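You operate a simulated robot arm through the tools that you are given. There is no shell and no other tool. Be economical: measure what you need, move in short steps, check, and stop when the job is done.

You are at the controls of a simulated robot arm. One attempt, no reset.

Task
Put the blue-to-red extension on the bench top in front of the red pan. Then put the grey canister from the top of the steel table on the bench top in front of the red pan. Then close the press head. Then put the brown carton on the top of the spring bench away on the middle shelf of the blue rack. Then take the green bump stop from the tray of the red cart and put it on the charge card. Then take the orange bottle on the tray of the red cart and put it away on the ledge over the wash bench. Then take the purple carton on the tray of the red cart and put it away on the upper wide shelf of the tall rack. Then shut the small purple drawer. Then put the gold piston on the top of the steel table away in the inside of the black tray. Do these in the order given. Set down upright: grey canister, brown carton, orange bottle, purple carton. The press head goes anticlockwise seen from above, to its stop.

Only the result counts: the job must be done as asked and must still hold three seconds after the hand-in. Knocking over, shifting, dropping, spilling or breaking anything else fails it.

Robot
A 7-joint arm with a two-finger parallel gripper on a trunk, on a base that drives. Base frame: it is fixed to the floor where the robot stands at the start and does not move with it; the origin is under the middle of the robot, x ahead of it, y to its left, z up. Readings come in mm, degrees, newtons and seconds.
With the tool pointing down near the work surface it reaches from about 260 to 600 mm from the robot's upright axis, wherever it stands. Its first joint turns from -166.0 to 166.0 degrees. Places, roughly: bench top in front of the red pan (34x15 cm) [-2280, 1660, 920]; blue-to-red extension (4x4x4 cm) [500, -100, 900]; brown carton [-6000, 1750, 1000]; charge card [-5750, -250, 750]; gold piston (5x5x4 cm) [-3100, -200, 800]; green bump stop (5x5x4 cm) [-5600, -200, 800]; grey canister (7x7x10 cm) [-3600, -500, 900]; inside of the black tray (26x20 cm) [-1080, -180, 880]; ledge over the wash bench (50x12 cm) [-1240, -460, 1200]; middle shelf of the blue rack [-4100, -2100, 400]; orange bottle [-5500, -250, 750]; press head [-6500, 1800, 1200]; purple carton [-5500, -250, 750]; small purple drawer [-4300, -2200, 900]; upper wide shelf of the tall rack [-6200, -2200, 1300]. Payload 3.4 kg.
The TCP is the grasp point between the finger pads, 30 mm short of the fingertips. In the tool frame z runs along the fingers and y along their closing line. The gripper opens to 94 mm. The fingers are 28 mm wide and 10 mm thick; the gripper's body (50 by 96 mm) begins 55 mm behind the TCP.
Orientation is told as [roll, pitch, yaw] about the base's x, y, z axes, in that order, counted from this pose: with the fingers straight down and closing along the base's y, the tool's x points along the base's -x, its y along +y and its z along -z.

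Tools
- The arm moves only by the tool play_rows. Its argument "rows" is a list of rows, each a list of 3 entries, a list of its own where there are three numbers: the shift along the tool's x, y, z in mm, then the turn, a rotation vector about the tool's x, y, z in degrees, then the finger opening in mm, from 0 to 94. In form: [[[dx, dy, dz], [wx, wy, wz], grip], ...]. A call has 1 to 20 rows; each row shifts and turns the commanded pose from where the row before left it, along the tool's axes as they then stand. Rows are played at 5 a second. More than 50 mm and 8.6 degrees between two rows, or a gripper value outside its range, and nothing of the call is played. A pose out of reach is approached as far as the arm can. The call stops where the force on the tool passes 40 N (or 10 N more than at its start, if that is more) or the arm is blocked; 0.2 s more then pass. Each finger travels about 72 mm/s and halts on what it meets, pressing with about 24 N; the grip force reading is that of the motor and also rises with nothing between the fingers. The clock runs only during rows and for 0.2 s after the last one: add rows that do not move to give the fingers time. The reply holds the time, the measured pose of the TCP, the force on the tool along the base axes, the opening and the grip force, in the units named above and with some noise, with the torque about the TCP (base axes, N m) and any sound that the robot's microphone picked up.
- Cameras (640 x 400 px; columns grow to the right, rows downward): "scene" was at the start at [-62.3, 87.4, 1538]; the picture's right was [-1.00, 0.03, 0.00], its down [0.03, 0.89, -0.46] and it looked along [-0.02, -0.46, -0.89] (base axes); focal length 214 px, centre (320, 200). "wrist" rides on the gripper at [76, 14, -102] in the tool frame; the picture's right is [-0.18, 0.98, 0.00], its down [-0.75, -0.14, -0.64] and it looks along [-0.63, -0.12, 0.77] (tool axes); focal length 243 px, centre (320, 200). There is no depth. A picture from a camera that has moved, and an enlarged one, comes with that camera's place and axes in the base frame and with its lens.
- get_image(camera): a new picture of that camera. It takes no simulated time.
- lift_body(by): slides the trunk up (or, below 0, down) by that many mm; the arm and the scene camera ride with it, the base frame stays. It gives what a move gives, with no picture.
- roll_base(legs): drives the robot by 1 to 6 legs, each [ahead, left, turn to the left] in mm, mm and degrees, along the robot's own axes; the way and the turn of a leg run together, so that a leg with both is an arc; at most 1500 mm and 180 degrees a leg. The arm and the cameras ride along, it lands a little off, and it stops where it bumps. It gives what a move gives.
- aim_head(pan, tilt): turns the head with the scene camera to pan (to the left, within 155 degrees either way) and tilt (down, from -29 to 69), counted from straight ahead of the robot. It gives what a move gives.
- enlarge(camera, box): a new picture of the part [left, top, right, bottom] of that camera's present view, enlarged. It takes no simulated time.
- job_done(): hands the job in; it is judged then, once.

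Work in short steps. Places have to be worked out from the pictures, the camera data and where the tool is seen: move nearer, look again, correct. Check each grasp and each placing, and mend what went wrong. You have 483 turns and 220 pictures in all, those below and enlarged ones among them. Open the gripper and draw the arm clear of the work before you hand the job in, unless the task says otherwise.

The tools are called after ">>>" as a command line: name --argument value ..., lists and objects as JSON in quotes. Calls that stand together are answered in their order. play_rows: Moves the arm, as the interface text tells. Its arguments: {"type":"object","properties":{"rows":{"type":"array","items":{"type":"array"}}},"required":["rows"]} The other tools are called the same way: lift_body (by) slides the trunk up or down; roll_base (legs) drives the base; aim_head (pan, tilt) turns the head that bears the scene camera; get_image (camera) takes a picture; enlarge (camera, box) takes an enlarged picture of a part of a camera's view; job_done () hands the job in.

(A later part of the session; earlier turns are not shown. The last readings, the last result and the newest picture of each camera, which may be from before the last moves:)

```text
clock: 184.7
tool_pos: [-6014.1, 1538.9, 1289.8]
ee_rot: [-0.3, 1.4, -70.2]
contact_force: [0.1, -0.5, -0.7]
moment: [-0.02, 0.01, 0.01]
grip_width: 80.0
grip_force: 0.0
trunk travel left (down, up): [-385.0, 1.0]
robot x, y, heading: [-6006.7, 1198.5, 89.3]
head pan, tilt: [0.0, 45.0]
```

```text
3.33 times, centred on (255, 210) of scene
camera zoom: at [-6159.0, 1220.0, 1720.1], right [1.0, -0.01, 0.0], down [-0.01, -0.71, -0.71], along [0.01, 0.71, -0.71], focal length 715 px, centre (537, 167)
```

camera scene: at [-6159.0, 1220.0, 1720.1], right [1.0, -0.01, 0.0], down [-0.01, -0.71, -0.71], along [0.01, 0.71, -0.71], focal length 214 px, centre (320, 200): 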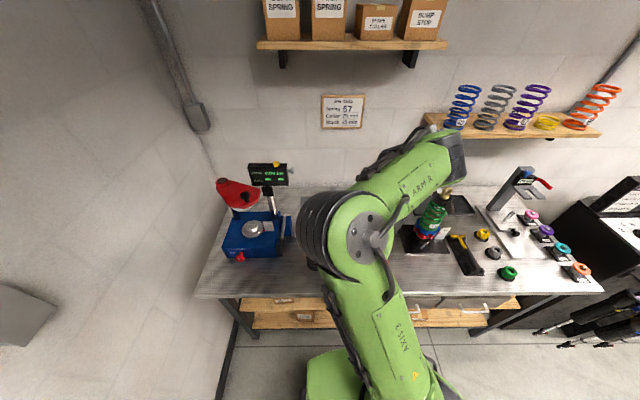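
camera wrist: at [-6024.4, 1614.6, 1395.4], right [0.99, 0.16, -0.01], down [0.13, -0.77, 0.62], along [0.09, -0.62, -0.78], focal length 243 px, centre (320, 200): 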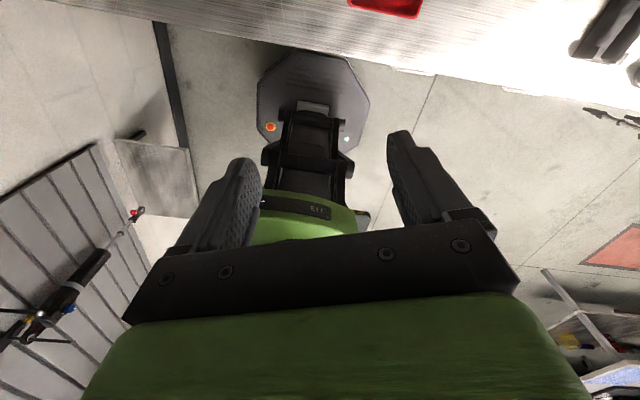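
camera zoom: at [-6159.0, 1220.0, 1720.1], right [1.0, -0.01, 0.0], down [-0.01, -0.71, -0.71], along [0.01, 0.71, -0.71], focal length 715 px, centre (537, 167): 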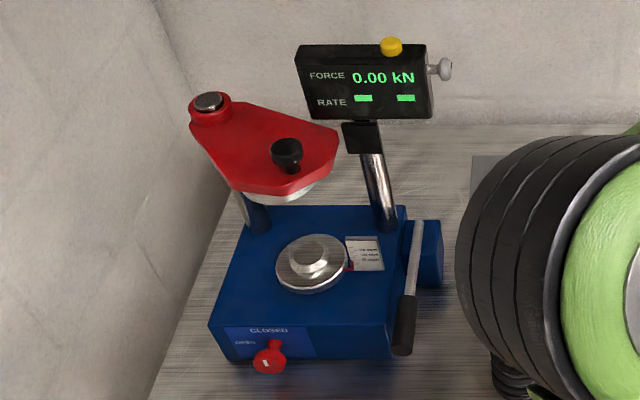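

Angles of presser and platform about the pivot match (−46° vs −47°): closed. Now I set yaw −90 and pitch the tool 45° forward.

>>> play_rows --rows '[[[0, 0, 0], [0, 0, 6.6], 90], [[0, 0, 0], [0, 0, 6.6], 90], [[0, 0, 0], [0, 0, 6.6], 90], [[0, 0, 0], [0, 7.5, 0], 90], [[0, 0, 0], [0, 7.5, 0], 90], [[0, 0, 0], [0, 7.5, 0], 90], [[0, 0, 0], [0, 7.5, 0], 90], [[0, 0, 0], [0, 7.5, 0], 90], [[0, 0, 0], [0, 7.5, 0], 90], [[0, 0, 0], [0, 0, 0], 90]]'

>>> get_image --camera "scene"

>>> get_image --camera "wrist"

```text
clock: 186.8
tool_pos: [-6014.0, 1540.0, 1289.2]
ee_rot: [-0.7, 19.9, -90.1]
contact_force: [0.0, -0.2, 0.6]
moment: [0.02, 0.03, -0.01]
grip_width: 90.0
grip_force: 0.0
out of reach, approached as far as the arm can: row 6, 7, 8, 9
trunk travel left (down, up): [-385.0, 1.0]
robot x, y, heading: [-6005.8, 1197.8, 89.7]
head pan, tilt: [0.0, 45.0]
```

```text
149 pictures are left
camera scene: at [-6159.1, 1219.8, 1720.1], right [1.0, -0.01, 0.0], down [0.0, -0.71, -0.71], along [0.0, 0.71, -0.71], focal length 214 px, centre (320, 200)
```

scene: 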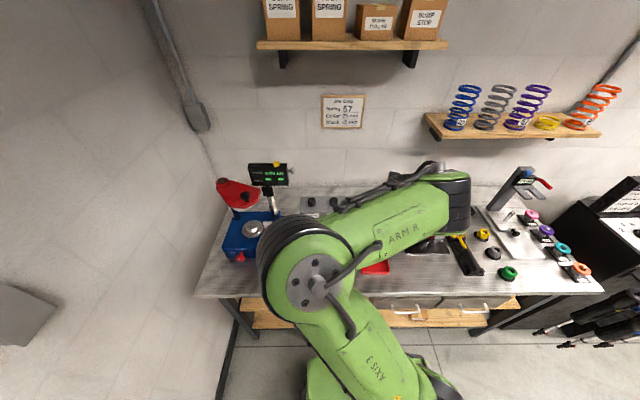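

```text
148 pictures are left
camera wrist: at [-5997.2, 1577.0, 1412.2], right [0.98, -0.17, -0.07], down [-0.14, -0.93, 0.35], along [-0.13, -0.33, -0.93], focal length 243 px, centre (320, 200)
```

wrist: 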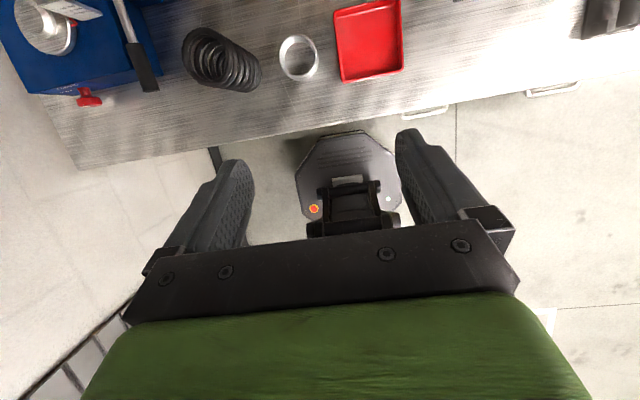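

Pitch is limited at this short radius; I extend forward first, then pitch further.

>>> play_rows --rows '[[[37.6, 0, 13.7], [0, 0, 0], 90], [[37.6, 0, 13.7], [0, 0, 0], 90], [[37.6, 0, 13.7], [0, 0, 0], 90], [[0, 0, 0], [0, 6, 0], 90], [[0, 0, 0], [0, 6, 0], 90], [[0, 0, 0], [0, 6, 0], 90], [[0, 0, 0], [0, 6, 0], 90], [[0, 0, 0], [0, 0, 0], 90]]'

>>> get_image --camera "wrist"

```text
clock: 188.7
tool_pos: [-6013.2, 1659.9, 1291.6]
ee_rot: [-0.9, 44.0, -90.6]
contact_force: [0.7, -0.3, -0.1]
moment: [-0.02, -0.01, -0.01]
grip_width: 89.9
grip_force: 0.0
trunk travel left (down, up): [-385.0, 1.0]
robot x, y, heading: [-6004.0, 1194.4, 89.7]
head pan, tilt: [0.0, 45.0]
```

```text
147 pictures are left
camera wrist: at [-5995.7, 1643.5, 1418.4], right [0.98, -0.13, -0.14], down [-0.14, -0.99, -0.06], along [-0.13, 0.08, -0.99], focal length 243 px, centre (320, 200)
```

wrist: 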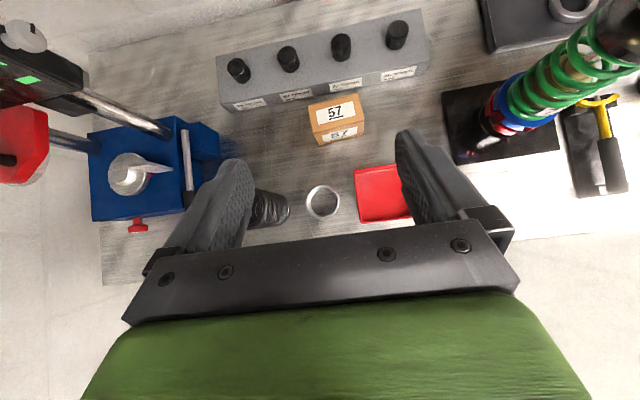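

The carton is clearly visible; I zoom to measure it.

>>> enlarge --camera "wrist" --box '[270, 70, 410, 220]'

>>> enlarge --camera "scene" --box '[270, 180, 420, 300]'

```text
2.67 times, centred on (340, 145) of wrist
camera zoom: at [-5995.7, 1643.5, 1418.4], right [0.98, -0.13, -0.14], down [-0.14, -0.99, -0.06], along [-0.13, 0.08, -0.99], focal length 647 px, centre (267, 347)
```

zoom: 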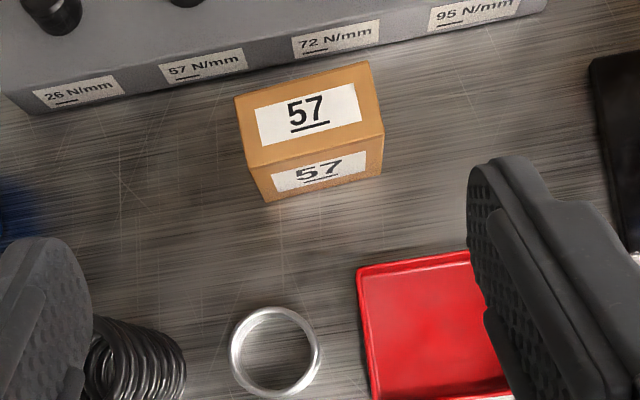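

```text
3.33 times, centred on (345, 240) of scene
camera zoom: at [-6158.1, 1220.1, 1720.2], right [1.0, -0.01, 0.0], down [-0.01, -0.71, -0.71], along [0.0, 0.71, -0.71], focal length 715 px, centre (237, 67)
```

zoom: 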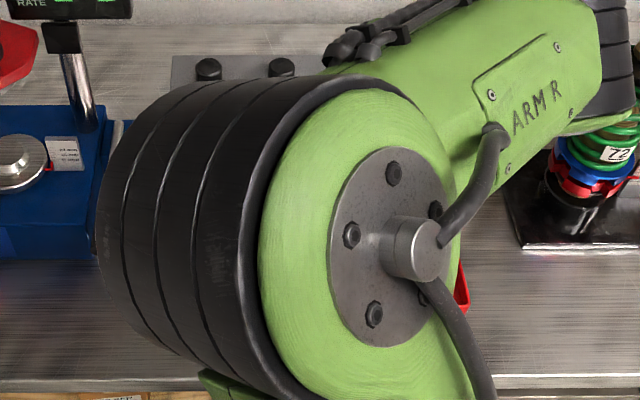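

Carton is ~92×50×80, centre ≈(−6003,1832), rotated +4.5°. I'll pick it top-down across its 50 mm depth, then re-set it turned so I can regrasp for the shelf. First straighten the tool and yaw to 184.5.

>>> play_rows --rows '[[[0, 0, 0], [0, -7.3, 0], 90], [[0, 0, 0], [0, -7.3, 0], 90], [[0, 0, 0], [0, -7.3, 0], 90], [[0, 0, 0], [0, -7.3, 0], 90], [[0, 0, 0], [0, -7.3, 0], 90], [[0, 0, 0], [0, -7.5, 0], 90], [[0, 0, 0], [0, 0, 8.5], 90], [[0, 0, 0], [0, 0, 8.5], 90], [[0, 0, 0], [0, 0, 8.5], 90], [[0, 0, 0], [0, 0, 8.5], 90], [[0, 0, 0], [0, 0, 8.5], 90], [[0, 0, 0], [0, 0, 8.5], 90], [[0, 0, 0], [0, 0, 8.5], 90], [[0, 0, 0], [0, 0, 8.5], 90], [[0, 0, 0], [0, 0, 8.5], 90], [[0, 0, 0], [0, 0, 8.5], 80]]'

>>> lift_body --by -110

>>> roll_base --legs '[[45, 0, 0]]'

```text
clock: 192.1
tool_pos: [-6015.0, 1658.8, 1291.0]
ee_rot: [0.2, -0.6, -175.1]
contact_force: [-0.3, 0.5, 0.0]
moment: [0.0, 0.0, -0.01]
grip_width: 79.9
grip_force: 0.0
trunk travel left (down, up): [-385.0, 1.0]
robot x, y, heading: [-6008.8, 1198.6, 89.6]
head pan, tilt: [0.0, 45.0]
```

```text
clock: 193.5
tool_pos: [-6015.7, 1659.1, 1180.1]
ee_rot: [0.0, -0.7, -175.0]
contact_force: [0.4, 0.3, 0.1]
moment: [-0.01, 0.02, 0.0]
grip_width: 79.9
grip_force: 0.0
trunk travel left (down, up): [-275.0, 111.0]
robot x, y, heading: [-6005.5, 1198.5, 89.8]
head pan, tilt: [0.0, 45.0]
```

```text
clock: 194.4
tool_pos: [-6014.6, 1708.6, 1180.6]
ee_rot: [0.1, -0.6, -174.9]
contact_force: [0.2, 0.2, 0.0]
moment: [0.01, 0.0, 0.0]
grip_width: 80.1
grip_force: 0.1
trunk travel left (down, up): [-275.0, 111.0]
robot x, y, heading: [-6006.1, 1243.8, 89.6]
head pan, tilt: [0.0, 45.0]
```

Moving out over the carton at z≈1110 and looking.

>>> play_rows --rows '[[[7.4, -38.8, 23], [0, 0, 0], 80], [[7.4, -38.8, 23], [0, 0, 0], 80], [[7.4, -38.8, 23], [0, 0, 0], 80], [[0, 0, 0], [0, 0, 0], 80]]'

>>> get_image --camera "wrist"

>>> enlarge --camera "scene" --box '[290, 150, 440, 270]'

```text
clock: 195.4
tool_pos: [-6001.0, 1821.9, 1112.3]
ee_rot: [0.0, -0.8, -174.9]
contact_force: [-0.1, 0.9, 0.6]
moment: [0.03, 0.02, 0.01]
grip_width: 79.9
grip_force: 0.0
out of reach, approached as far as the arm can: row 3
trunk travel left (down, up): [-275.0, 111.0]
robot x, y, heading: [-6004.6, 1241.0, 89.6]
head pan, tilt: [0.0, 45.0]
```

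```text
144 pictures are left
camera wrist: at [-5921.8, 1814.4, 1214.9], right [-0.1, -1.0, 0.0], down [-0.76, 0.08, 0.65], along [-0.65, 0.06, -0.76], focal length 243 px, centre (320, 200)
```

wrist: 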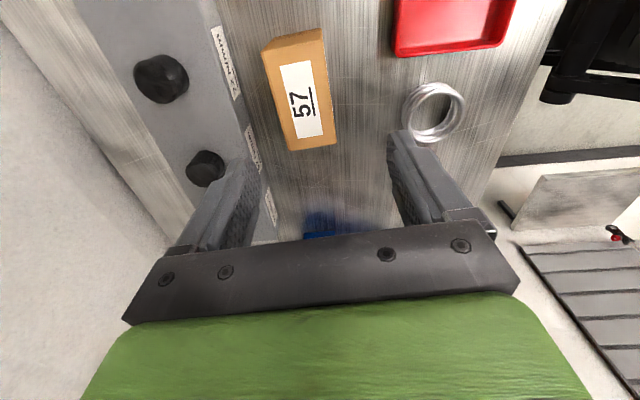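

```text
3.33 times, centred on (365, 210) of scene
camera zoom: at [-6158.1, 1263.6, 1610.1], right [1.0, -0.01, 0.0], down [0.0, -0.71, -0.71], along [0.0, 0.71, -0.71], focal length 715 px, centre (170, 167)
```

zoom: 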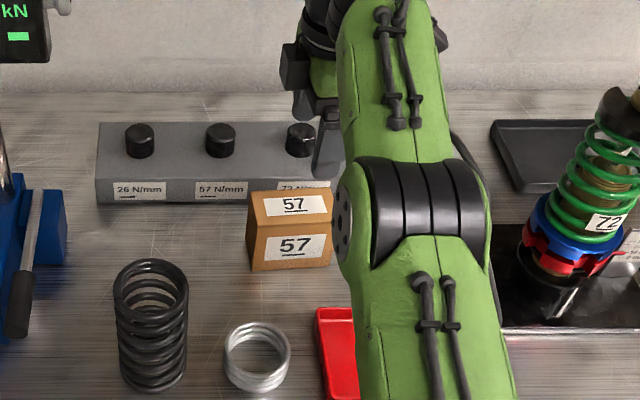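

Refined: carton centre (−6001,1836), top z≈967. I descend to clear height, then forward, then look before the final drop.

>>> play_rows --rows '[[[0, 0, 30], [0, 0, 0], 72], [[0, 0, 30], [0, 0, 0], 72], [[1, -14, 20], [0, 0, 0], 72], [[0, 0, 0], [0, 0, 0], 72]]'

>>> get_image --camera "wrist"

```text
clock: 196.4
tool_pos: [-6004.4, 1834.7, 1032.0]
ee_rot: [0.0, -0.6, -174.9]
contact_force: [0.3, 0.5, 0.2]
moment: [0.02, 0.02, -0.02]
grip_width: 72.0
grip_force: 0.1
trunk travel left (down, up): [-275.0, 111.0]
robot x, y, heading: [-6008.2, 1244.2, 89.6]
head pan, tilt: [0.0, 45.0]
```

```text
142 pictures are left
camera wrist: at [-5925.7, 1827.4, 1133.8], right [-0.1, -1.0, 0.0], down [-0.76, 0.07, 0.65], along [-0.65, 0.06, -0.76], focal length 243 px, centre (320, 200)
```

wrist: 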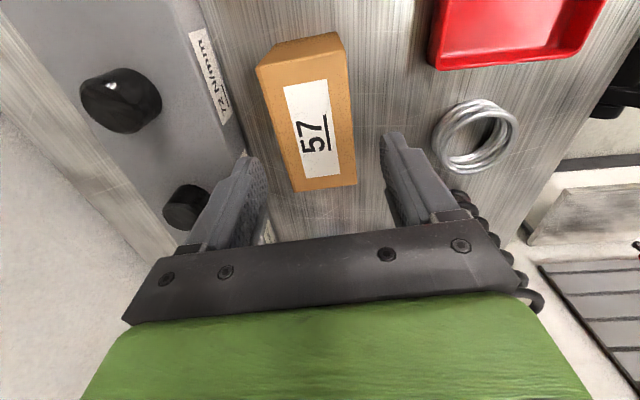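

Centre offset only +5 mm in y. I correct and descend to z≈938, then close.

>>> play_rows --rows '[[[0, -5, 30], [0, 0, 0], 72], [[0, 0, 35], [0, 0, 0], 72], [[0, 0, 28], [0, 0, 0], 72], [[0, 0, 0], [0, 0, 0], 72]]'

>>> play_rows --rows '[[[0, 0, 0], [0, 0, 0], 50], [[0, 0, 0], [0, 0, 0], 35], [[0, 0, 0], [0, 0, 0], 35], [[0, 0, 0], [0, 0, 0], 35]]'

>>> get_image --camera "wrist"

```text
clock: 197.4
tool_pos: [-6006.4, 1839.0, 936.7]
ee_rot: [0.1, -0.8, -174.9]
contact_force: [-0.3, 0.3, -0.5]
moment: [-0.02, 0.01, -0.03]
grip_width: 72.0
grip_force: 0.0
trunk travel left (down, up): [-275.0, 111.0]
robot x, y, heading: [-6007.0, 1240.9, 89.4]
head pan, tilt: [0.0, 45.0]
```

```text
clock: 198.4
tool_pos: [-6005.7, 1838.9, 937.7]
ee_rot: [0.0, -0.7, -174.8]
contact_force: [-0.3, 0.4, -0.1]
moment: [0.01, -0.03, -0.02]
grip_width: 60.5
grip_force: 23.7
trunk travel left (down, up): [-275.0, 111.0]
robot x, y, heading: [-6008.6, 1242.0, 89.7]
head pan, tilt: [0.0, 45.0]
```

```text
141 pictures are left
camera wrist: at [-5927.3, 1832.2, 1039.8], right [-0.1, -1.0, 0.0], down [-0.76, 0.08, 0.65], along [-0.65, 0.06, -0.76], focal length 243 px, centre (320, 200)
```

wrist: 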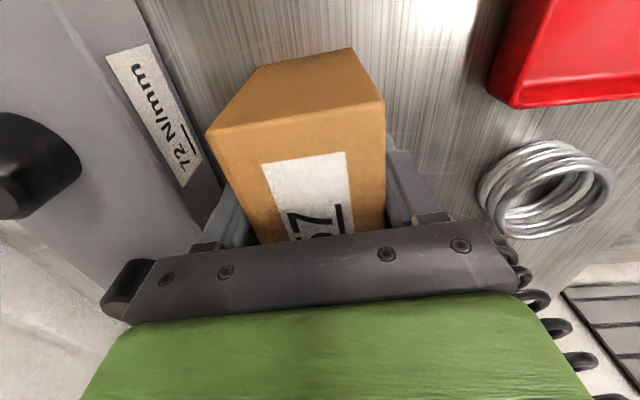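

Gripped (60 mm). I lift straight up and check.

>>> play_rows --rows '[[[0, 0, -15], [0, 0, 0], 35], [[0, 0, -30], [0, 0, 0], 35], [[0, 0, -40], [0, 0, 0], 35], [[0, 0, 0], [0, 0, 0], 35]]'

>>> enlarge --camera "scene" --box '[290, 150, 440, 270]'

```text
clock: 199.4
tool_pos: [-6005.0, 1841.0, 1022.0]
ee_rot: [0.2, -0.7, -174.9]
contact_force: [0.4, 0.6, -2.8]
moment: [0.0, 0.02, 0.02]
grip_width: 60.3
grip_force: 24.0
trunk travel left (down, up): [-275.0, 111.0]
robot x, y, heading: [-6007.9, 1247.1, 89.7]
head pan, tilt: [0.0, 45.0]
```

```text
3.33 times, centred on (365, 210) of scene
camera zoom: at [-6158.7, 1266.4, 1609.9], right [1.0, -0.01, 0.0], down [0.0, -0.71, -0.71], along [0.0, 0.71, -0.71], focal length 715 px, centre (170, 167)
```

zoom: 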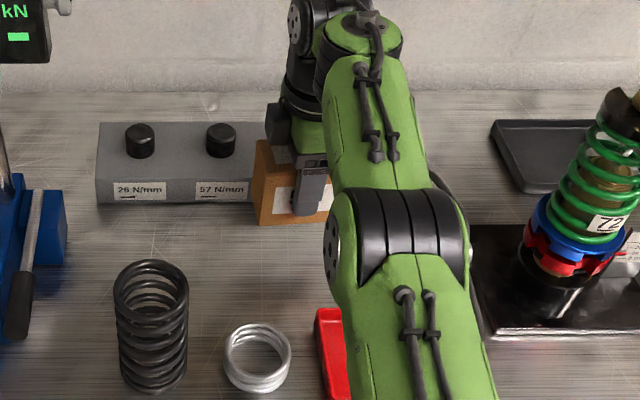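

Held. I raise and retract the arm for driving.

>>> play_rows --rows '[[[-3.8, 43, -25], [0, 0, 0], 35], [[-3.8, 43, -25], [0, 0, 0], 35], [[-3.8, 43, -25], [0, 0, 0], 35], [[-3.8, 43, -25], [0, 0, 0], 35], [[-3.8, 43, -20], [0, 0, 0], 35], [[-3.8, 43, -10], [0, 0, 0], 35]]'

>>> roll_base --legs '[[-500, 0, 0], [0, -800, 0]]'

>>> aim_head --pan -155 --tilt 25

>>> get_image --camera "scene"

```text
clock: 200.8
tool_pos: [-6004.3, 1576.2, 1152.9]
ee_rot: [0.0, -0.7, -174.9]
contact_force: [0.5, -1.8, -3.9]
moment: [-0.03, -0.01, -0.01]
grip_width: 60.3
grip_force: 24.2
trunk travel left (down, up): [-275.0, 111.0]
robot x, y, heading: [-6006.9, 1243.6, 89.4]
head pan, tilt: [0.0, 45.0]
```

```text
clock: 207.6
tool_pos: [-5217.9, 1066.8, 1152.2]
ee_rot: [0.1, -0.7, -175.3]
contact_force: [0.1, 0.0, -3.6]
moment: [0.01, 0.06, -0.01]
grip_width: 60.4
grip_force: 23.7
trunk travel left (down, up): [-275.0, 111.0]
robot x, y, heading: [-5223.7, 729.1, 89.2]
head pan, tilt: [0.0, 45.0]
```

```text
clock: 210.0
tool_pos: [-5218.3, 1066.2, 1151.6]
ee_rot: [0.1, -0.7, -175.3]
contact_force: [-0.3, -0.2, -4.7]
moment: [-0.03, 0.02, -0.01]
grip_width: 60.3
grip_force: 24.2
trunk travel left (down, up): [-275.0, 111.0]
robot x, y, heading: [-5222.8, 733.6, 89.2]
head pan, tilt: [-154.7, 25.0]
```

```text
139 pictures are left
camera scene: at [-5338.6, 589.4, 1640.6], right [-0.91, -0.42, 0.0], down [-0.18, 0.38, -0.91], along [0.38, -0.82, -0.42], focal length 214 px, centre (320, 200)
```

scene: 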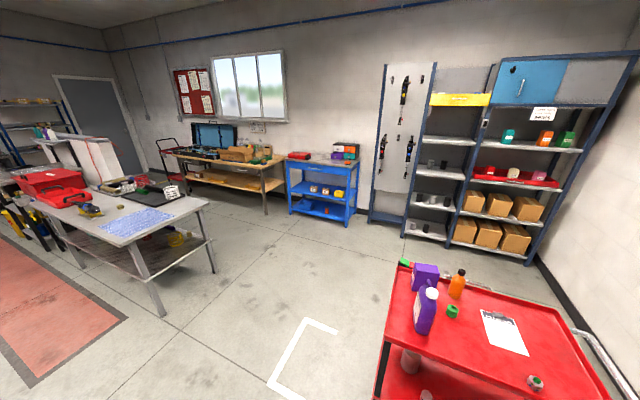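

The way to the blue rack runs between steel table and cart (x≈−4450). I drive there facing −y.

>>> roll_base --legs '[[0, -780, 0], [0, 0, 180], [1500, 0, 0], [400, 0, 0]]'

>>> aim_head --pan 15 --tilt 35

>>> get_image --camera "scene"

```text
clock: 230.8
tool_pos: [-4361.8, -1510.1, 1151.2]
ee_rot: [0.2, -0.7, 7.5]
contact_force: [-0.1, -0.5, -3.1]
moment: [0.02, 0.0, 0.01]
grip_width: 60.3
grip_force: 24.4
trunk travel left (down, up): [-275.0, 111.0]
robot x, y, heading: [-4372.5, -1175.6, -88.1]
head pan, tilt: [-154.7, 25.0]
```

```text
clock: 233.3
tool_pos: [-4361.0, -1511.7, 1152.3]
ee_rot: [0.2, -0.7, 7.5]
contact_force: [0.0, -0.2, -4.4]
moment: [0.03, -0.04, -0.01]
grip_width: 60.6
grip_force: 23.9
trunk travel left (down, up): [-275.0, 111.0]
robot x, y, heading: [-4371.6, -1177.2, -87.9]
head pan, tilt: [15.0, 35.0]
```

```text
138 pictures are left
camera scene: at [-4197.3, -1195.8, 1624.7], right [-0.96, -0.29, 0.0], down [-0.17, 0.55, -0.82], along [0.24, -0.78, -0.57], focal length 214 px, centre (320, 200)
```

scene: 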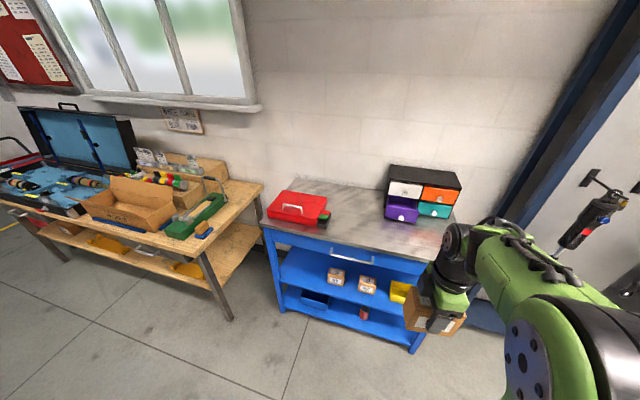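

Rack front at y≈−1960, x −3615…−4610, top ≈800. I move in front of its left part.

>>> roll_base --legs '[[0, 520, -2], [430, 0, 0]]'

>>> aim_head --pan 0 --tilt 50

>>> get_image --camera "scene"

>>> get_image --camera "wrist"

```text
clock: 238.6
tool_pos: [-3848.6, -1934.5, 1151.9]
ee_rot: [0.1, -0.7, 5.0]
contact_force: [0.6, -0.1, -4.0]
moment: [-0.02, 0.0, 0.0]
grip_width: 60.3
grip_force: 24.1
trunk travel left (down, up): [-275.0, 111.0]
robot x, y, heading: [-3844.4, -1599.6, -90.6]
head pan, tilt: [15.0, 35.0]
```

```text
clock: 239.4
tool_pos: [-3847.3, -1932.9, 1151.6]
ee_rot: [0.1, -0.8, 5.0]
contact_force: [0.5, -0.1, -3.8]
moment: [0.04, -0.03, 0.0]
grip_width: 60.2
grip_force: 24.1
trunk travel left (down, up): [-275.0, 111.0]
robot x, y, heading: [-3846.5, -1598.5, -90.6]
head pan, tilt: [0.0, 50.0]
```

```text
137 pictures are left
camera scene: at [-3693.8, -1617.5, 1603.1], right [-1.0, 0.01, 0.0], down [0.0, 0.77, -0.64], along [0.0, -0.64, -0.77], focal length 214 px, centre (320, 200)
```

scene: 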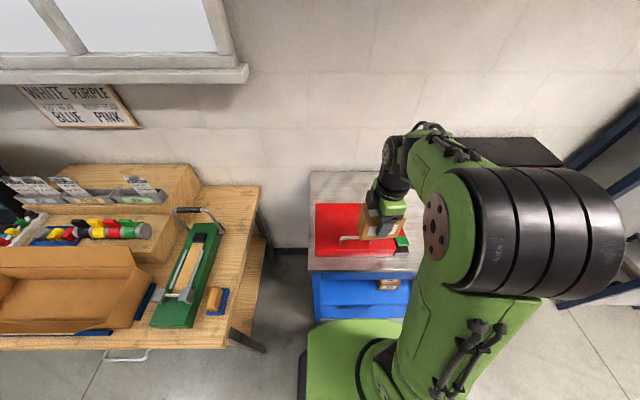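

```text
136 pictures are left
camera wrist: at [-3925.9, -1926.1, 1253.7], right [0.1, 1.0, 0.0], down [0.76, -0.08, 0.65], along [0.65, -0.06, -0.76], focal length 243 px, centre (320, 200)
```

wrist: 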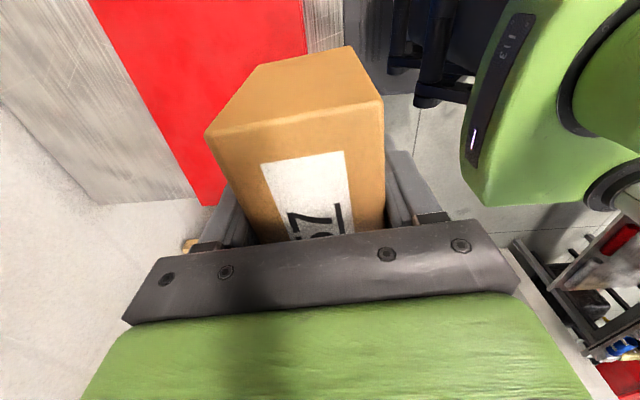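

The red case occupies the left of the top; a free patch lies at x≈−4100. I shift right, turn the carton 90° (yaw 90) and extend over the patch.

>>> roll_base --legs '[[0, -265, 0]]'

>>> play_rows --rows '[[[0, 0, 0], [0, 0, -8.5], 35], [[0, 0, 0], [0, 0, -8.5], 35], [[0, 0, 0], [0, 0, -8.5], 35], [[0, 0, 0], [0, 0, -8.5], 35], [[0, 0, 0], [0, 0, -8.5], 35], [[0, 0, 0], [0, 0, -8.5], 35], [[0, 0, 0], [0, 0, -8.5], 35], [[0, 0, 0], [0, 0, -8.5], 35], [[0, 0, 0], [0, 0, -8.5], 35], [[0, 0, 0], [0, 0, -8.5], 35], [[0, 0, 0], [0, 0, 0], 35]]'

>>> get_image --camera "wrist"

>>> get_image --camera "scene"

```text
clock: 241.3
tool_pos: [-4113.7, -1931.5, 1151.0]
ee_rot: [0.1, -0.7, 4.9]
contact_force: [-0.9, 0.0, -4.2]
moment: [0.0, -0.02, 0.01]
grip_width: 60.3
grip_force: 23.7
trunk travel left (down, up): [-275.0, 111.0]
robot x, y, heading: [-4108.4, -1593.5, -90.3]
head pan, tilt: [0.0, 50.0]
```

```text
clock: 243.7
tool_pos: [-4116.4, -1932.3, 1147.0]
ee_rot: [-1.3, -1.0, 87.7]
contact_force: [-0.8, 0.6, -3.7]
moment: [0.0, 0.0, 0.02]
grip_width: 60.3
grip_force: 23.6
out of reach, approached as far as the arm can: row 10
trunk travel left (down, up): [-275.0, 111.0]
robot x, y, heading: [-4109.2, -1596.7, -90.5]
head pan, tilt: [0.0, 50.0]
```

```text
135 pictures are left
camera wrist: at [-4134.1, -2008.8, 1247.4], right [-0.97, 0.22, -0.02], down [0.16, 0.74, 0.66], along [0.16, 0.64, -0.75], focal length 243 px, centre (320, 200)
```

wrist: 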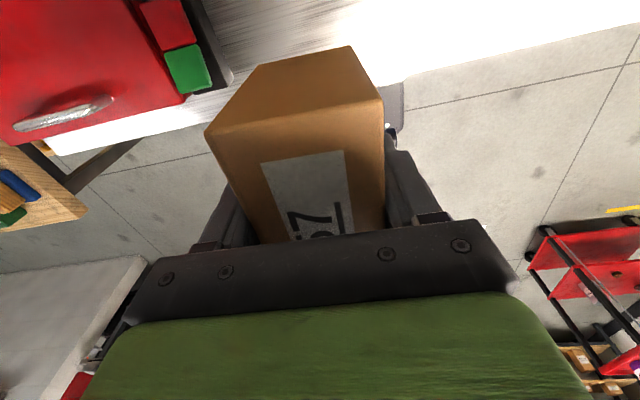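

```text
134 pictures are left
camera scene: at [-3959.9, -1614.9, 1603.3], right [-1.0, 0.01, 0.0], down [0.01, 0.77, -0.64], along [0.0, -0.64, -0.77], focal length 214 px, centre (320, 200)
```

scene: 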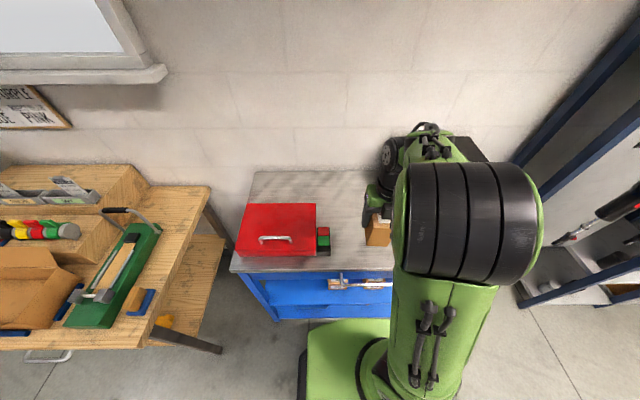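

Now forward to y≈−2060, and down to near the top surface.

>>> play_rows --rows '[[[42.7, 0, 20], [0, 0, 0], 35], [[42.7, 0, 40], [0, 0, 0], 35], [[42.7, 0, 40], [0, 0, 0], 35], [[0, 0, 40], [0, 0, 0], 35], [[0, 0, 40], [0, 0, 0], 35], [[0, 0, 40], [0, 0, 0], 35], [[0, 0, 20], [0, 0, 0], 35], [[0, 0, 0], [0, 0, 0], 35]]'

>>> get_image --camera "wrist"

>>> get_image --camera "scene"

```text
refused: row 2 steps farther than a row can; nothing moved
```

```text
133 pictures are left
camera wrist: at [-4134.1, -2008.8, 1247.4], right [-0.97, 0.22, -0.02], down [0.16, 0.74, 0.66], along [0.16, 0.64, -0.75], focal length 243 px, centre (320, 200)
```

wrist: 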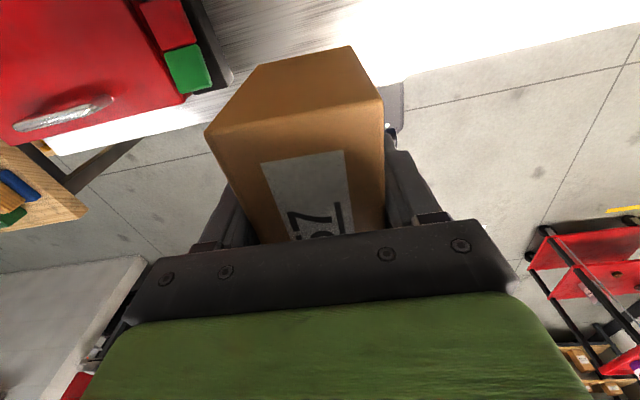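

```text
132 pictures are left
camera scene: at [-3959.9, -1614.9, 1603.3], right [-1.0, 0.01, 0.0], down [0.01, 0.77, -0.64], along [0.0, -0.64, -0.77], focal length 214 px, centre (320, 200)
```

scene: 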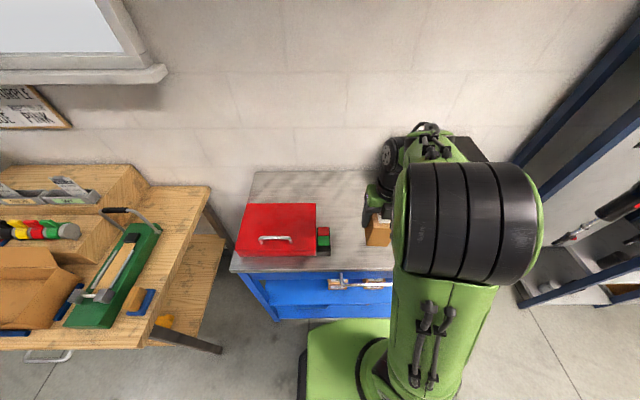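

Step was too large; I split the rows.

>>> play_rows --rows '[[[32, 0, 20], [0, 0, 0], 35], [[32, 0, 30], [0, 0, 0], 35], [[32, 0, 30], [0, 0, 0], 35], [[32, 0, 30], [0, 0, 0], 35], [[0, 0, 40], [0, 0, 0], 35], [[0, 0, 40], [0, 0, 0], 35], [[0, 0, 40], [0, 0, 0], 35], [[0, 0, 20], [0, 0, 0], 35], [[0, 0, 0], [0, 0, 0], 35]]'

>>> get_image --camera "wrist"

```text
clock: 245.3
tool_pos: [-4112.9, -2062.4, 935.4]
ee_rot: [-0.6, 0.9, 90.0]
contact_force: [1.4, 11.9, 34.5]
moment: [0.6, 0.99, -0.22]
grip_width: 60.5
grip_force: 22.1
trunk travel left (down, up): [-275.0, 111.0]
robot x, y, heading: [-4110.8, -1596.7, -90.2]
head pan, tilt: [0.0, 50.0]
stopped in row 8: the force on the tool passed its limit at 128 N (the readings are from after the stop); the commanded pose is now the measured one
```

```text
131 pictures are left
camera wrist: at [-4127.8, -2137.0, 1038.9], right [-0.98, 0.18, -0.01], down [0.13, 0.76, 0.63], along [0.13, 0.62, -0.77], focal length 243 px, centre (320, 200)
```

wrist: 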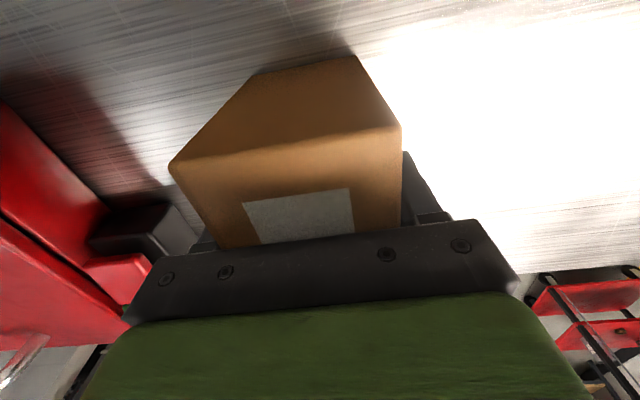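

The top is at ≈885 (higher than estimated); I ease up, release gently and rise.

>>> play_rows --rows '[[[0, 0, -2], [0, 0, 0], 35], [[0, 0, 0], [0, 0, 0], 60], [[0, 0, 0], [0, 0, 0], 80], [[0, 0, 0], [0, 0, 0], 88], [[0, 0, -30], [0, 0, 0], 88], [[0, 0, -40], [0, 0, 0], 88], [[0, 0, -40], [0, 0, 0], 88], [[0, 0, 0], [0, 0, 0], 88]]'

>>> get_image --camera "wrist"

```text
clock: 247.1
tool_pos: [-4115.4, -2063.8, 1046.0]
ee_rot: [-0.5, 0.6, 90.1]
contact_force: [-0.3, -0.1, -0.6]
moment: [0.01, -0.05, 0.03]
grip_width: 88.4
grip_force: 0.1
trunk travel left (down, up): [-275.0, 111.0]
robot x, y, heading: [-4108.2, -1597.8, -90.4]
head pan, tilt: [0.0, 50.0]
```

```text
130 pictures are left
camera wrist: at [-4128.8, -2139.3, 1149.2], right [-0.98, 0.18, -0.01], down [0.13, 0.76, 0.64], along [0.13, 0.62, -0.77], focal length 243 px, centre (320, 200)
```

wrist: 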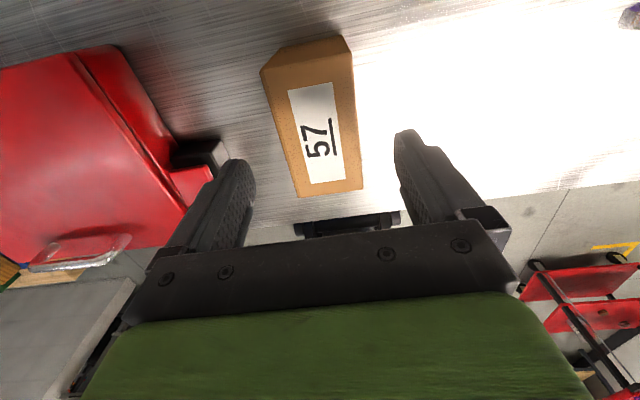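

Carton set down upright, long axis along y, centre ≈(−4110,−2056). I pitch the tool 45° and back off to a pre-grasp point.

>>> play_rows --rows '[[[0, 0, 0], [0, 7.5, 0], 88], [[0, 0, 0], [0, 7.5, 0], 88], [[0, 0, 0], [0, 7.5, 0], 88], [[0, 0, 0], [0, 7.5, 0], 88], [[0, 0, 0], [0, 7.5, 0], 88], [[0, 0, 0], [0, 7.5, 0], 88], [[-34, -2, -7], [0, 0, 0], 88], [[-34, -2, -7], [0, 0, 0], 88], [[-33, -1, -8], [0, 0, 0], 88], [[0, 0, 0], [0, 0, 0], 88]]'

>>> get_image --camera "wrist"

```text
clock: 248.9
tool_pos: [-4078.2, -2069.8, 1019.7]
ee_rot: [0.8, 47.7, 90.6]
contact_force: [-0.9, 3.0, 6.6]
moment: [0.0, 0.35, -0.15]
grip_width: 88.0
grip_force: 0.5
out of reach, approached as far as the arm can: row 5, 6, 7, 8
trunk travel left (down, up): [-275.0, 111.0]
robot x, y, heading: [-4110.8, -1594.6, -90.7]
head pan, tilt: [0.0, 50.0]
stopped in row 8: the force on the tool passed its limit at 56 N (the readings are from after the stop); the commanded pose is now the measured one
```

```text
129 pictures are left
camera wrist: at [-4089.6, -2045.5, 1145.9], right [-0.98, 0.12, -0.13], down [0.14, 0.98, -0.13], along [0.11, -0.14, -0.98], focal length 243 px, centre (320, 200)
```

wrist: 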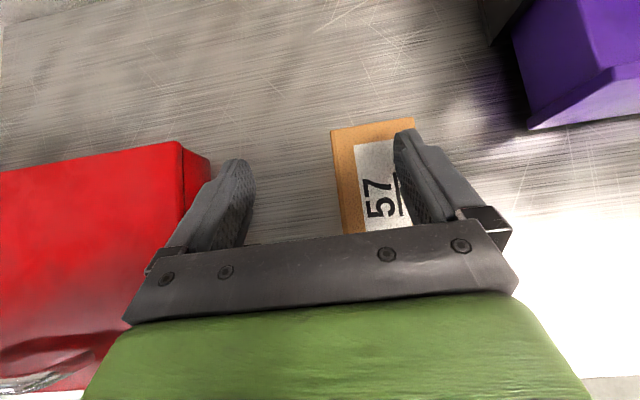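

Joint limits made it drift and a finger touched the carton's top. I move straight up first.

>>> play_rows --rows '[[[15, 0, -13.5], [0, 0, 0], 88], [[22, 0, -20], [0, 0, 0], 88], [[22, 0, -20], [0, 0, 0], 88], [[0, 0, 0], [0, 0, 0], 88]]'

>>> get_image --camera "wrist"

>>> get_image --camera "scene"

```text
clock: 249.9
tool_pos: [-4077.9, -2074.0, 1100.9]
ee_rot: [0.7, 47.5, 90.7]
contact_force: [-0.3, 0.3, 0.4]
moment: [-0.01, 0.03, 0.0]
grip_width: 88.0
grip_force: 0.1
trunk travel left (down, up): [-275.0, 111.0]
robot x, y, heading: [-4107.8, -1597.5, -90.5]
head pan, tilt: [0.0, 50.0]
```

```text
128 pictures are left
camera wrist: at [-4089.9, -2049.5, 1226.5], right [-0.98, 0.12, -0.13], down [0.14, 0.98, -0.12], along [0.11, -0.14, -0.98], focal length 243 px, centre (320, 200)
```

wrist: 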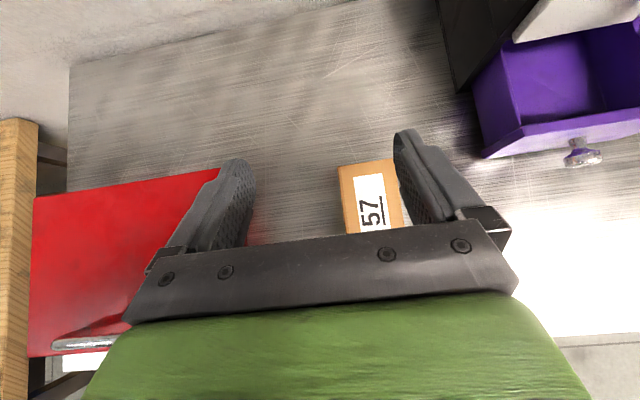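

```text
127 pictures are left
camera scene: at [-3956.8, -1616.8, 1602.9], right [-1.0, 0.01, 0.0], down [0.01, 0.77, -0.64], along [-0.01, -0.64, -0.77], focal length 214 px, centre (320, 200)
```

scene: 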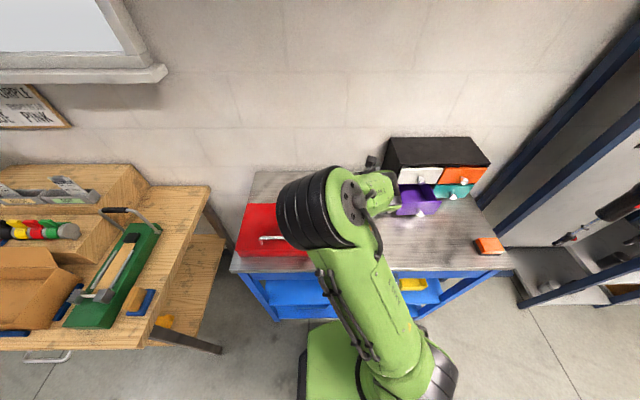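

The tool was too close in for a pitched pose at that height. I back the robot up 120 mm so the pitched grasp happens at a larger radius.

>>> roll_base --legs '[[-120, 0, 0]]'

>>> play_rows --rows '[[[0, 12, 0], [0, 0, 0], 88], [[0, 12, 0], [0, 0, 0], 88], [[0, 10, 0], [0, 0, 0], 88], [[0, 0, 0], [0, 0, 0], 88]]'

>>> get_image --camera "wrist"

```text
clock: 251.1
tool_pos: [-4077.1, -1950.7, 1102.3]
ee_rot: [0.7, 47.7, 90.4]
contact_force: [-0.2, 1.1, 1.1]
moment: [0.01, 0.04, 0.02]
grip_width: 87.8
grip_force: 0.1
trunk travel left (down, up): [-275.0, 111.0]
robot x, y, heading: [-4107.9, -1475.5, -90.7]
head pan, tilt: [0.0, 50.0]
```

```text
clock: 252.1
tool_pos: [-4105.0, -1962.9, 1099.6]
ee_rot: [0.3, 47.7, 89.7]
contact_force: [0.3, 0.2, -1.0]
moment: [0.0, 0.02, 0.01]
grip_width: 88.1
grip_force: 0.1
out of reach, approached as far as the arm can: row 1, 2, 3
trunk travel left (down, up): [-275.0, 111.0]
robot x, y, heading: [-4108.5, -1472.8, -90.9]
head pan, tilt: [0.0, 50.0]
```

```text
126 pictures are left
camera wrist: at [-4117.5, -1938.4, 1225.1], right [-0.98, 0.14, -0.13], down [0.15, 0.98, -0.13], along [0.11, -0.14, -0.98], focal length 243 px, centre (320, 200)
```

wrist: 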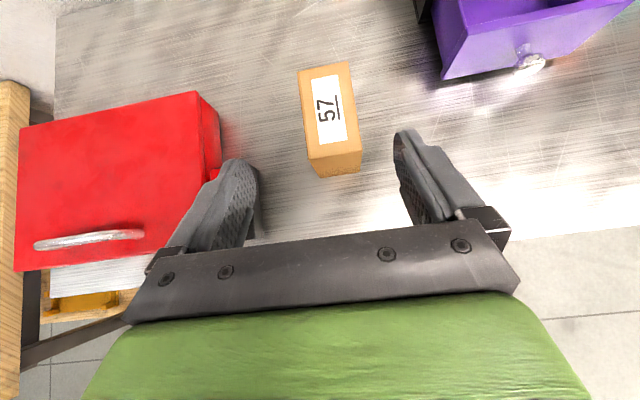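

Carton measured: centre (−4112,−2076), top 965. I move to the pre-grasp and then approach along the tool axis.

>>> play_rows --rows '[[[-20, 2.3, 32.6], [0, 0, 0], 88], [[-20, 2.3, 32.6], [0, 0, 0], 88], [[-20, 2.4, 32.6], [0, 0, 0], 88], [[0, 0, 0], [0, 0, 0], 88]]'

>>> get_image --camera "wrist"

```text
clock: 253.1
tool_pos: [-4109.5, -1992.6, 987.4]
ee_rot: [0.6, 47.7, 90.5]
contact_force: [0.0, 0.3, 0.3]
moment: [-0.01, 0.01, -0.01]
grip_width: 88.2
grip_force: 0.1
trunk travel left (down, up): [-275.0, 111.0]
robot x, y, heading: [-4107.5, -1471.6, -90.7]
head pan, tilt: [0.0, 50.0]
```

```text
125 pictures are left
camera wrist: at [-4122.6, -1968.4, 1112.9], right [-0.98, 0.12, -0.13], down [0.14, 0.98, -0.13], along [0.11, -0.14, -0.98], focal length 243 px, centre (320, 200)
```

wrist: 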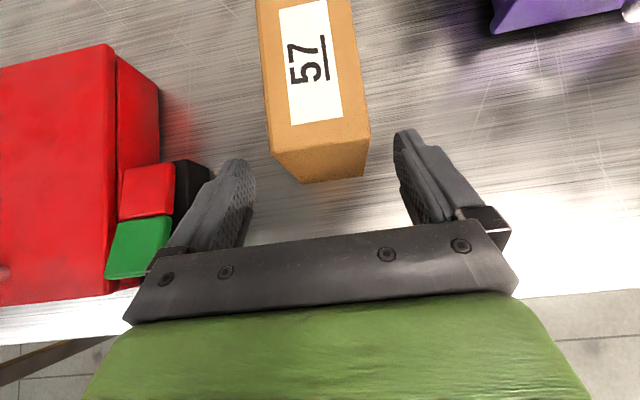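

Aligned. Approaching along the tool axis and closing.

>>> play_rows --rows '[[[0, 0, 30], [0, 0, 0], 88], [[0, 0, 30], [0, 0, 0], 88], [[0, 0, 18], [0, 0, 0], 88], [[0, 0, 0], [0, 0, 0], 88]]'

>>> play_rows --rows '[[[0, 0, 0], [0, 0, 0], 60], [[0, 0, 0], [0, 0, 0], 35], [[0, 0, 0], [0, 0, 0], 35], [[0, 0, 0], [0, 0, 0], 35]]'

>>> get_image --camera "wrist"

```text
clock: 254.1
tool_pos: [-4112.4, -2052.0, 940.5]
ee_rot: [0.8, 48.3, 90.6]
contact_force: [-0.3, 11.9, 35.9]
moment: [0.44, -0.37, 0.15]
grip_width: 87.8
grip_force: 0.0
trunk travel left (down, up): [-275.0, 111.0]
robot x, y, heading: [-4108.5, -1474.3, -90.7]
head pan, tilt: [0.0, 50.0]
```

```text
clock: 255.1
tool_pos: [-4112.7, -2050.6, 938.2]
ee_rot: [0.8, 48.2, 90.5]
contact_force: [-5.0, 12.4, 38.0]
moment: [-0.18, -0.59, 0.14]
grip_width: 60.5
grip_force: 24.4
trunk travel left (down, up): [-275.0, 111.0]
robot x, y, heading: [-4108.8, -1474.2, -90.5]
head pan, tilt: [0.0, 50.0]
```

```text
124 pictures are left
camera wrist: at [-4125.8, -2025.6, 1065.1], right [-0.98, 0.12, -0.13], down [0.14, 0.98, -0.13], along [0.11, -0.15, -0.98], focal length 243 px, centre (320, 200)
```

wrist: 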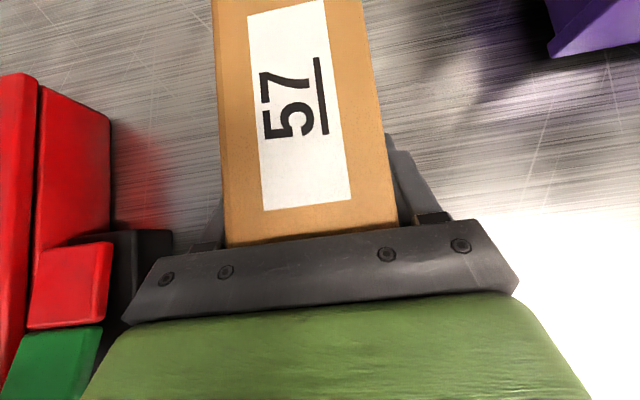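

Gripped; palm touches the carton edge. Lift straight up.

>>> play_rows --rows '[[[11, 0, -10], [0, 0, 0], 35], [[22, 0, -20], [0, 0, 0], 35], [[33, 0, -30], [0, 0, 0], 35], [[33, 0, -30], [0, 0, 0], 35], [[0, 0, 0], [0, 0, 0], 35]]'

>>> get_image --camera "wrist"

>>> get_image --camera "scene"

```text
clock: 256.3
tool_pos: [-4106.3, -2053.1, 1068.8]
ee_rot: [0.8, 47.5, 90.6]
contact_force: [0.1, 0.0, -3.1]
moment: [0.06, 0.0, 0.0]
grip_width: 60.4
grip_force: 24.0
trunk travel left (down, up): [-275.0, 111.0]
robot x, y, heading: [-4107.3, -1474.4, -90.6]
head pan, tilt: [0.0, 50.0]
```

```text
123 pictures are left
camera wrist: at [-4119.2, -2029.1, 1194.5], right [-0.98, 0.12, -0.13], down [0.14, 0.98, -0.12], along [0.11, -0.14, -0.98], focal length 243 px, centre (320, 200)
```

wrist: 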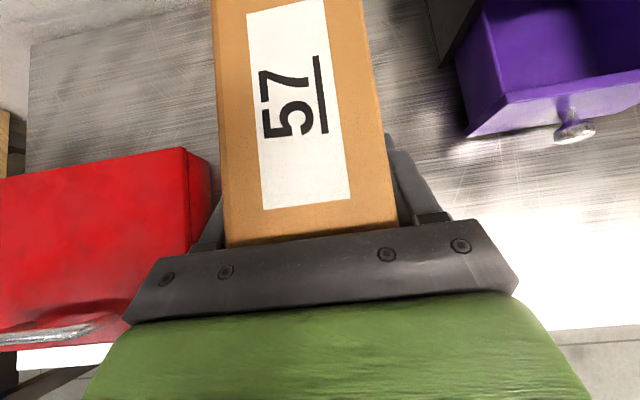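

```text
122 pictures are left
camera scene: at [-3955.9, -1495.5, 1602.9], right [-1.0, 0.01, 0.0], down [0.01, 0.77, -0.64], along [-0.01, -0.64, -0.77], focal length 214 px, centre (320, 200)
```

scene: 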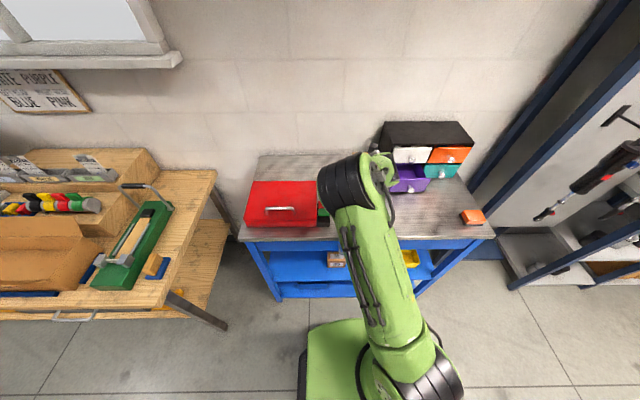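

Held upright. I back up, lower the trunk fully, and view the shelf.

>>> roll_base --legs '[[-420, 0, 0]]'

>>> lift_body --by -274

>>> aim_head --pan 0 --tilt 35

>>> get_image --camera "scene"

>>> get_image --camera "wrist"

```text
clock: 258.9
tool_pos: [-4103.9, -1646.8, 1070.0]
ee_rot: [0.6, 47.6, 90.5]
contact_force: [0.1, 0.9, -3.6]
moment: [0.07, 0.01, -0.05]
grip_width: 60.2
grip_force: 23.9
trunk travel left (down, up): [-275.0, 111.0]
robot x, y, heading: [-4106.6, -1068.3, -90.5]
head pan, tilt: [0.0, 50.0]
```

```text
clock: 261.6
tool_pos: [-4103.3, -1646.5, 797.5]
ee_rot: [0.7, 47.6, 90.4]
contact_force: [0.0, 0.0, -3.5]
moment: [0.06, -0.01, -0.01]
grip_width: 60.1
grip_force: 24.0
trunk travel left (down, up): [-1.0, 385.0]
robot x, y, heading: [-4105.2, -1068.5, -90.6]
head pan, tilt: [0.0, 50.0]
```

```text
clock: 262.4
tool_pos: [-4103.6, -1646.5, 795.6]
ee_rot: [0.6, 47.6, 90.4]
contact_force: [-0.6, 0.1, -4.0]
moment: [0.1, 0.02, -0.02]
grip_width: 60.2
grip_force: 23.4
trunk travel left (down, up): [-1.0, 385.0]
robot x, y, heading: [-4104.5, -1069.3, -90.6]
head pan, tilt: [0.0, 35.0]
```

```text
121 pictures are left
camera scene: at [-3951.6, -1100.5, 1351.8], right [-1.0, 0.01, 0.0], down [0.01, 0.57, -0.82], along [-0.01, -0.82, -0.57], focal length 214 px, centre (320, 200)
```

scene: 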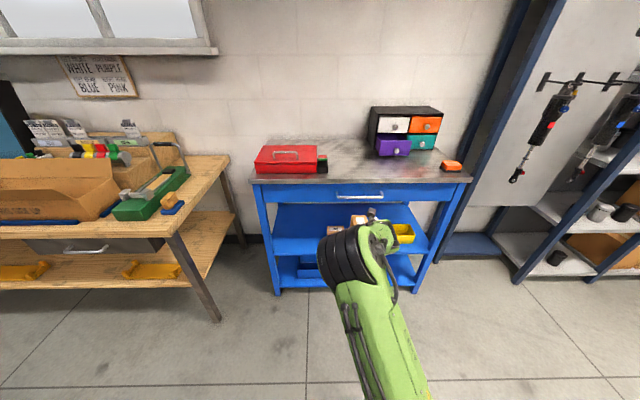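

```text
120 pictures are left
camera wrist: at [-4115.8, -1623.1, 922.0], right [-0.98, 0.13, -0.13], down [0.14, 0.98, -0.12], along [0.11, -0.14, -0.98], focal length 243 px, centre (320, 200)
```

wrist: 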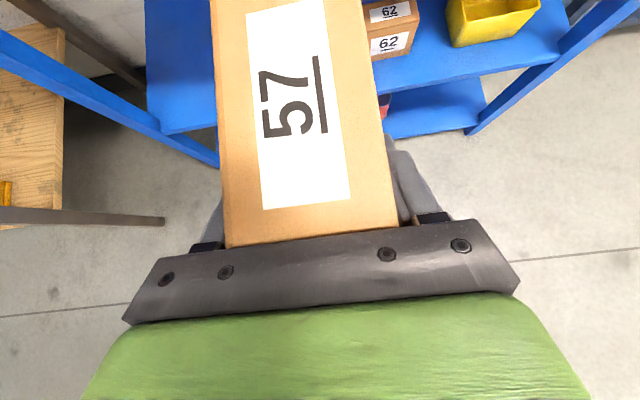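

>>> enlarge --camera "scene" --box '[240, 170, 480, 310]'

```text
2.67 times, centred on (360, 240) of scene
camera zoom: at [-3951.6, -1100.5, 1351.8], right [-1.0, 0.01, 0.0], down [0.01, 0.57, -0.82], along [-0.01, -0.82, -0.57], focal length 572 px, centre (213, 93)
```

zoom: 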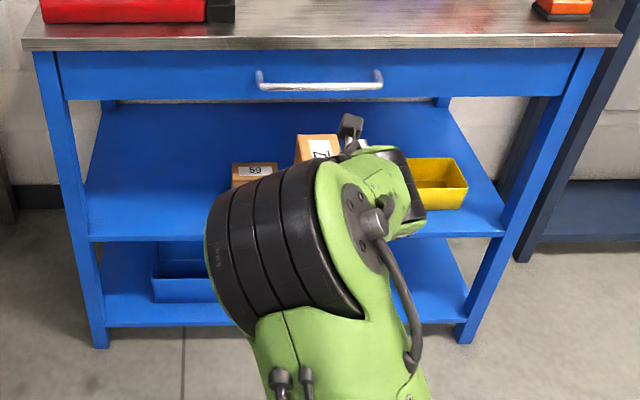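

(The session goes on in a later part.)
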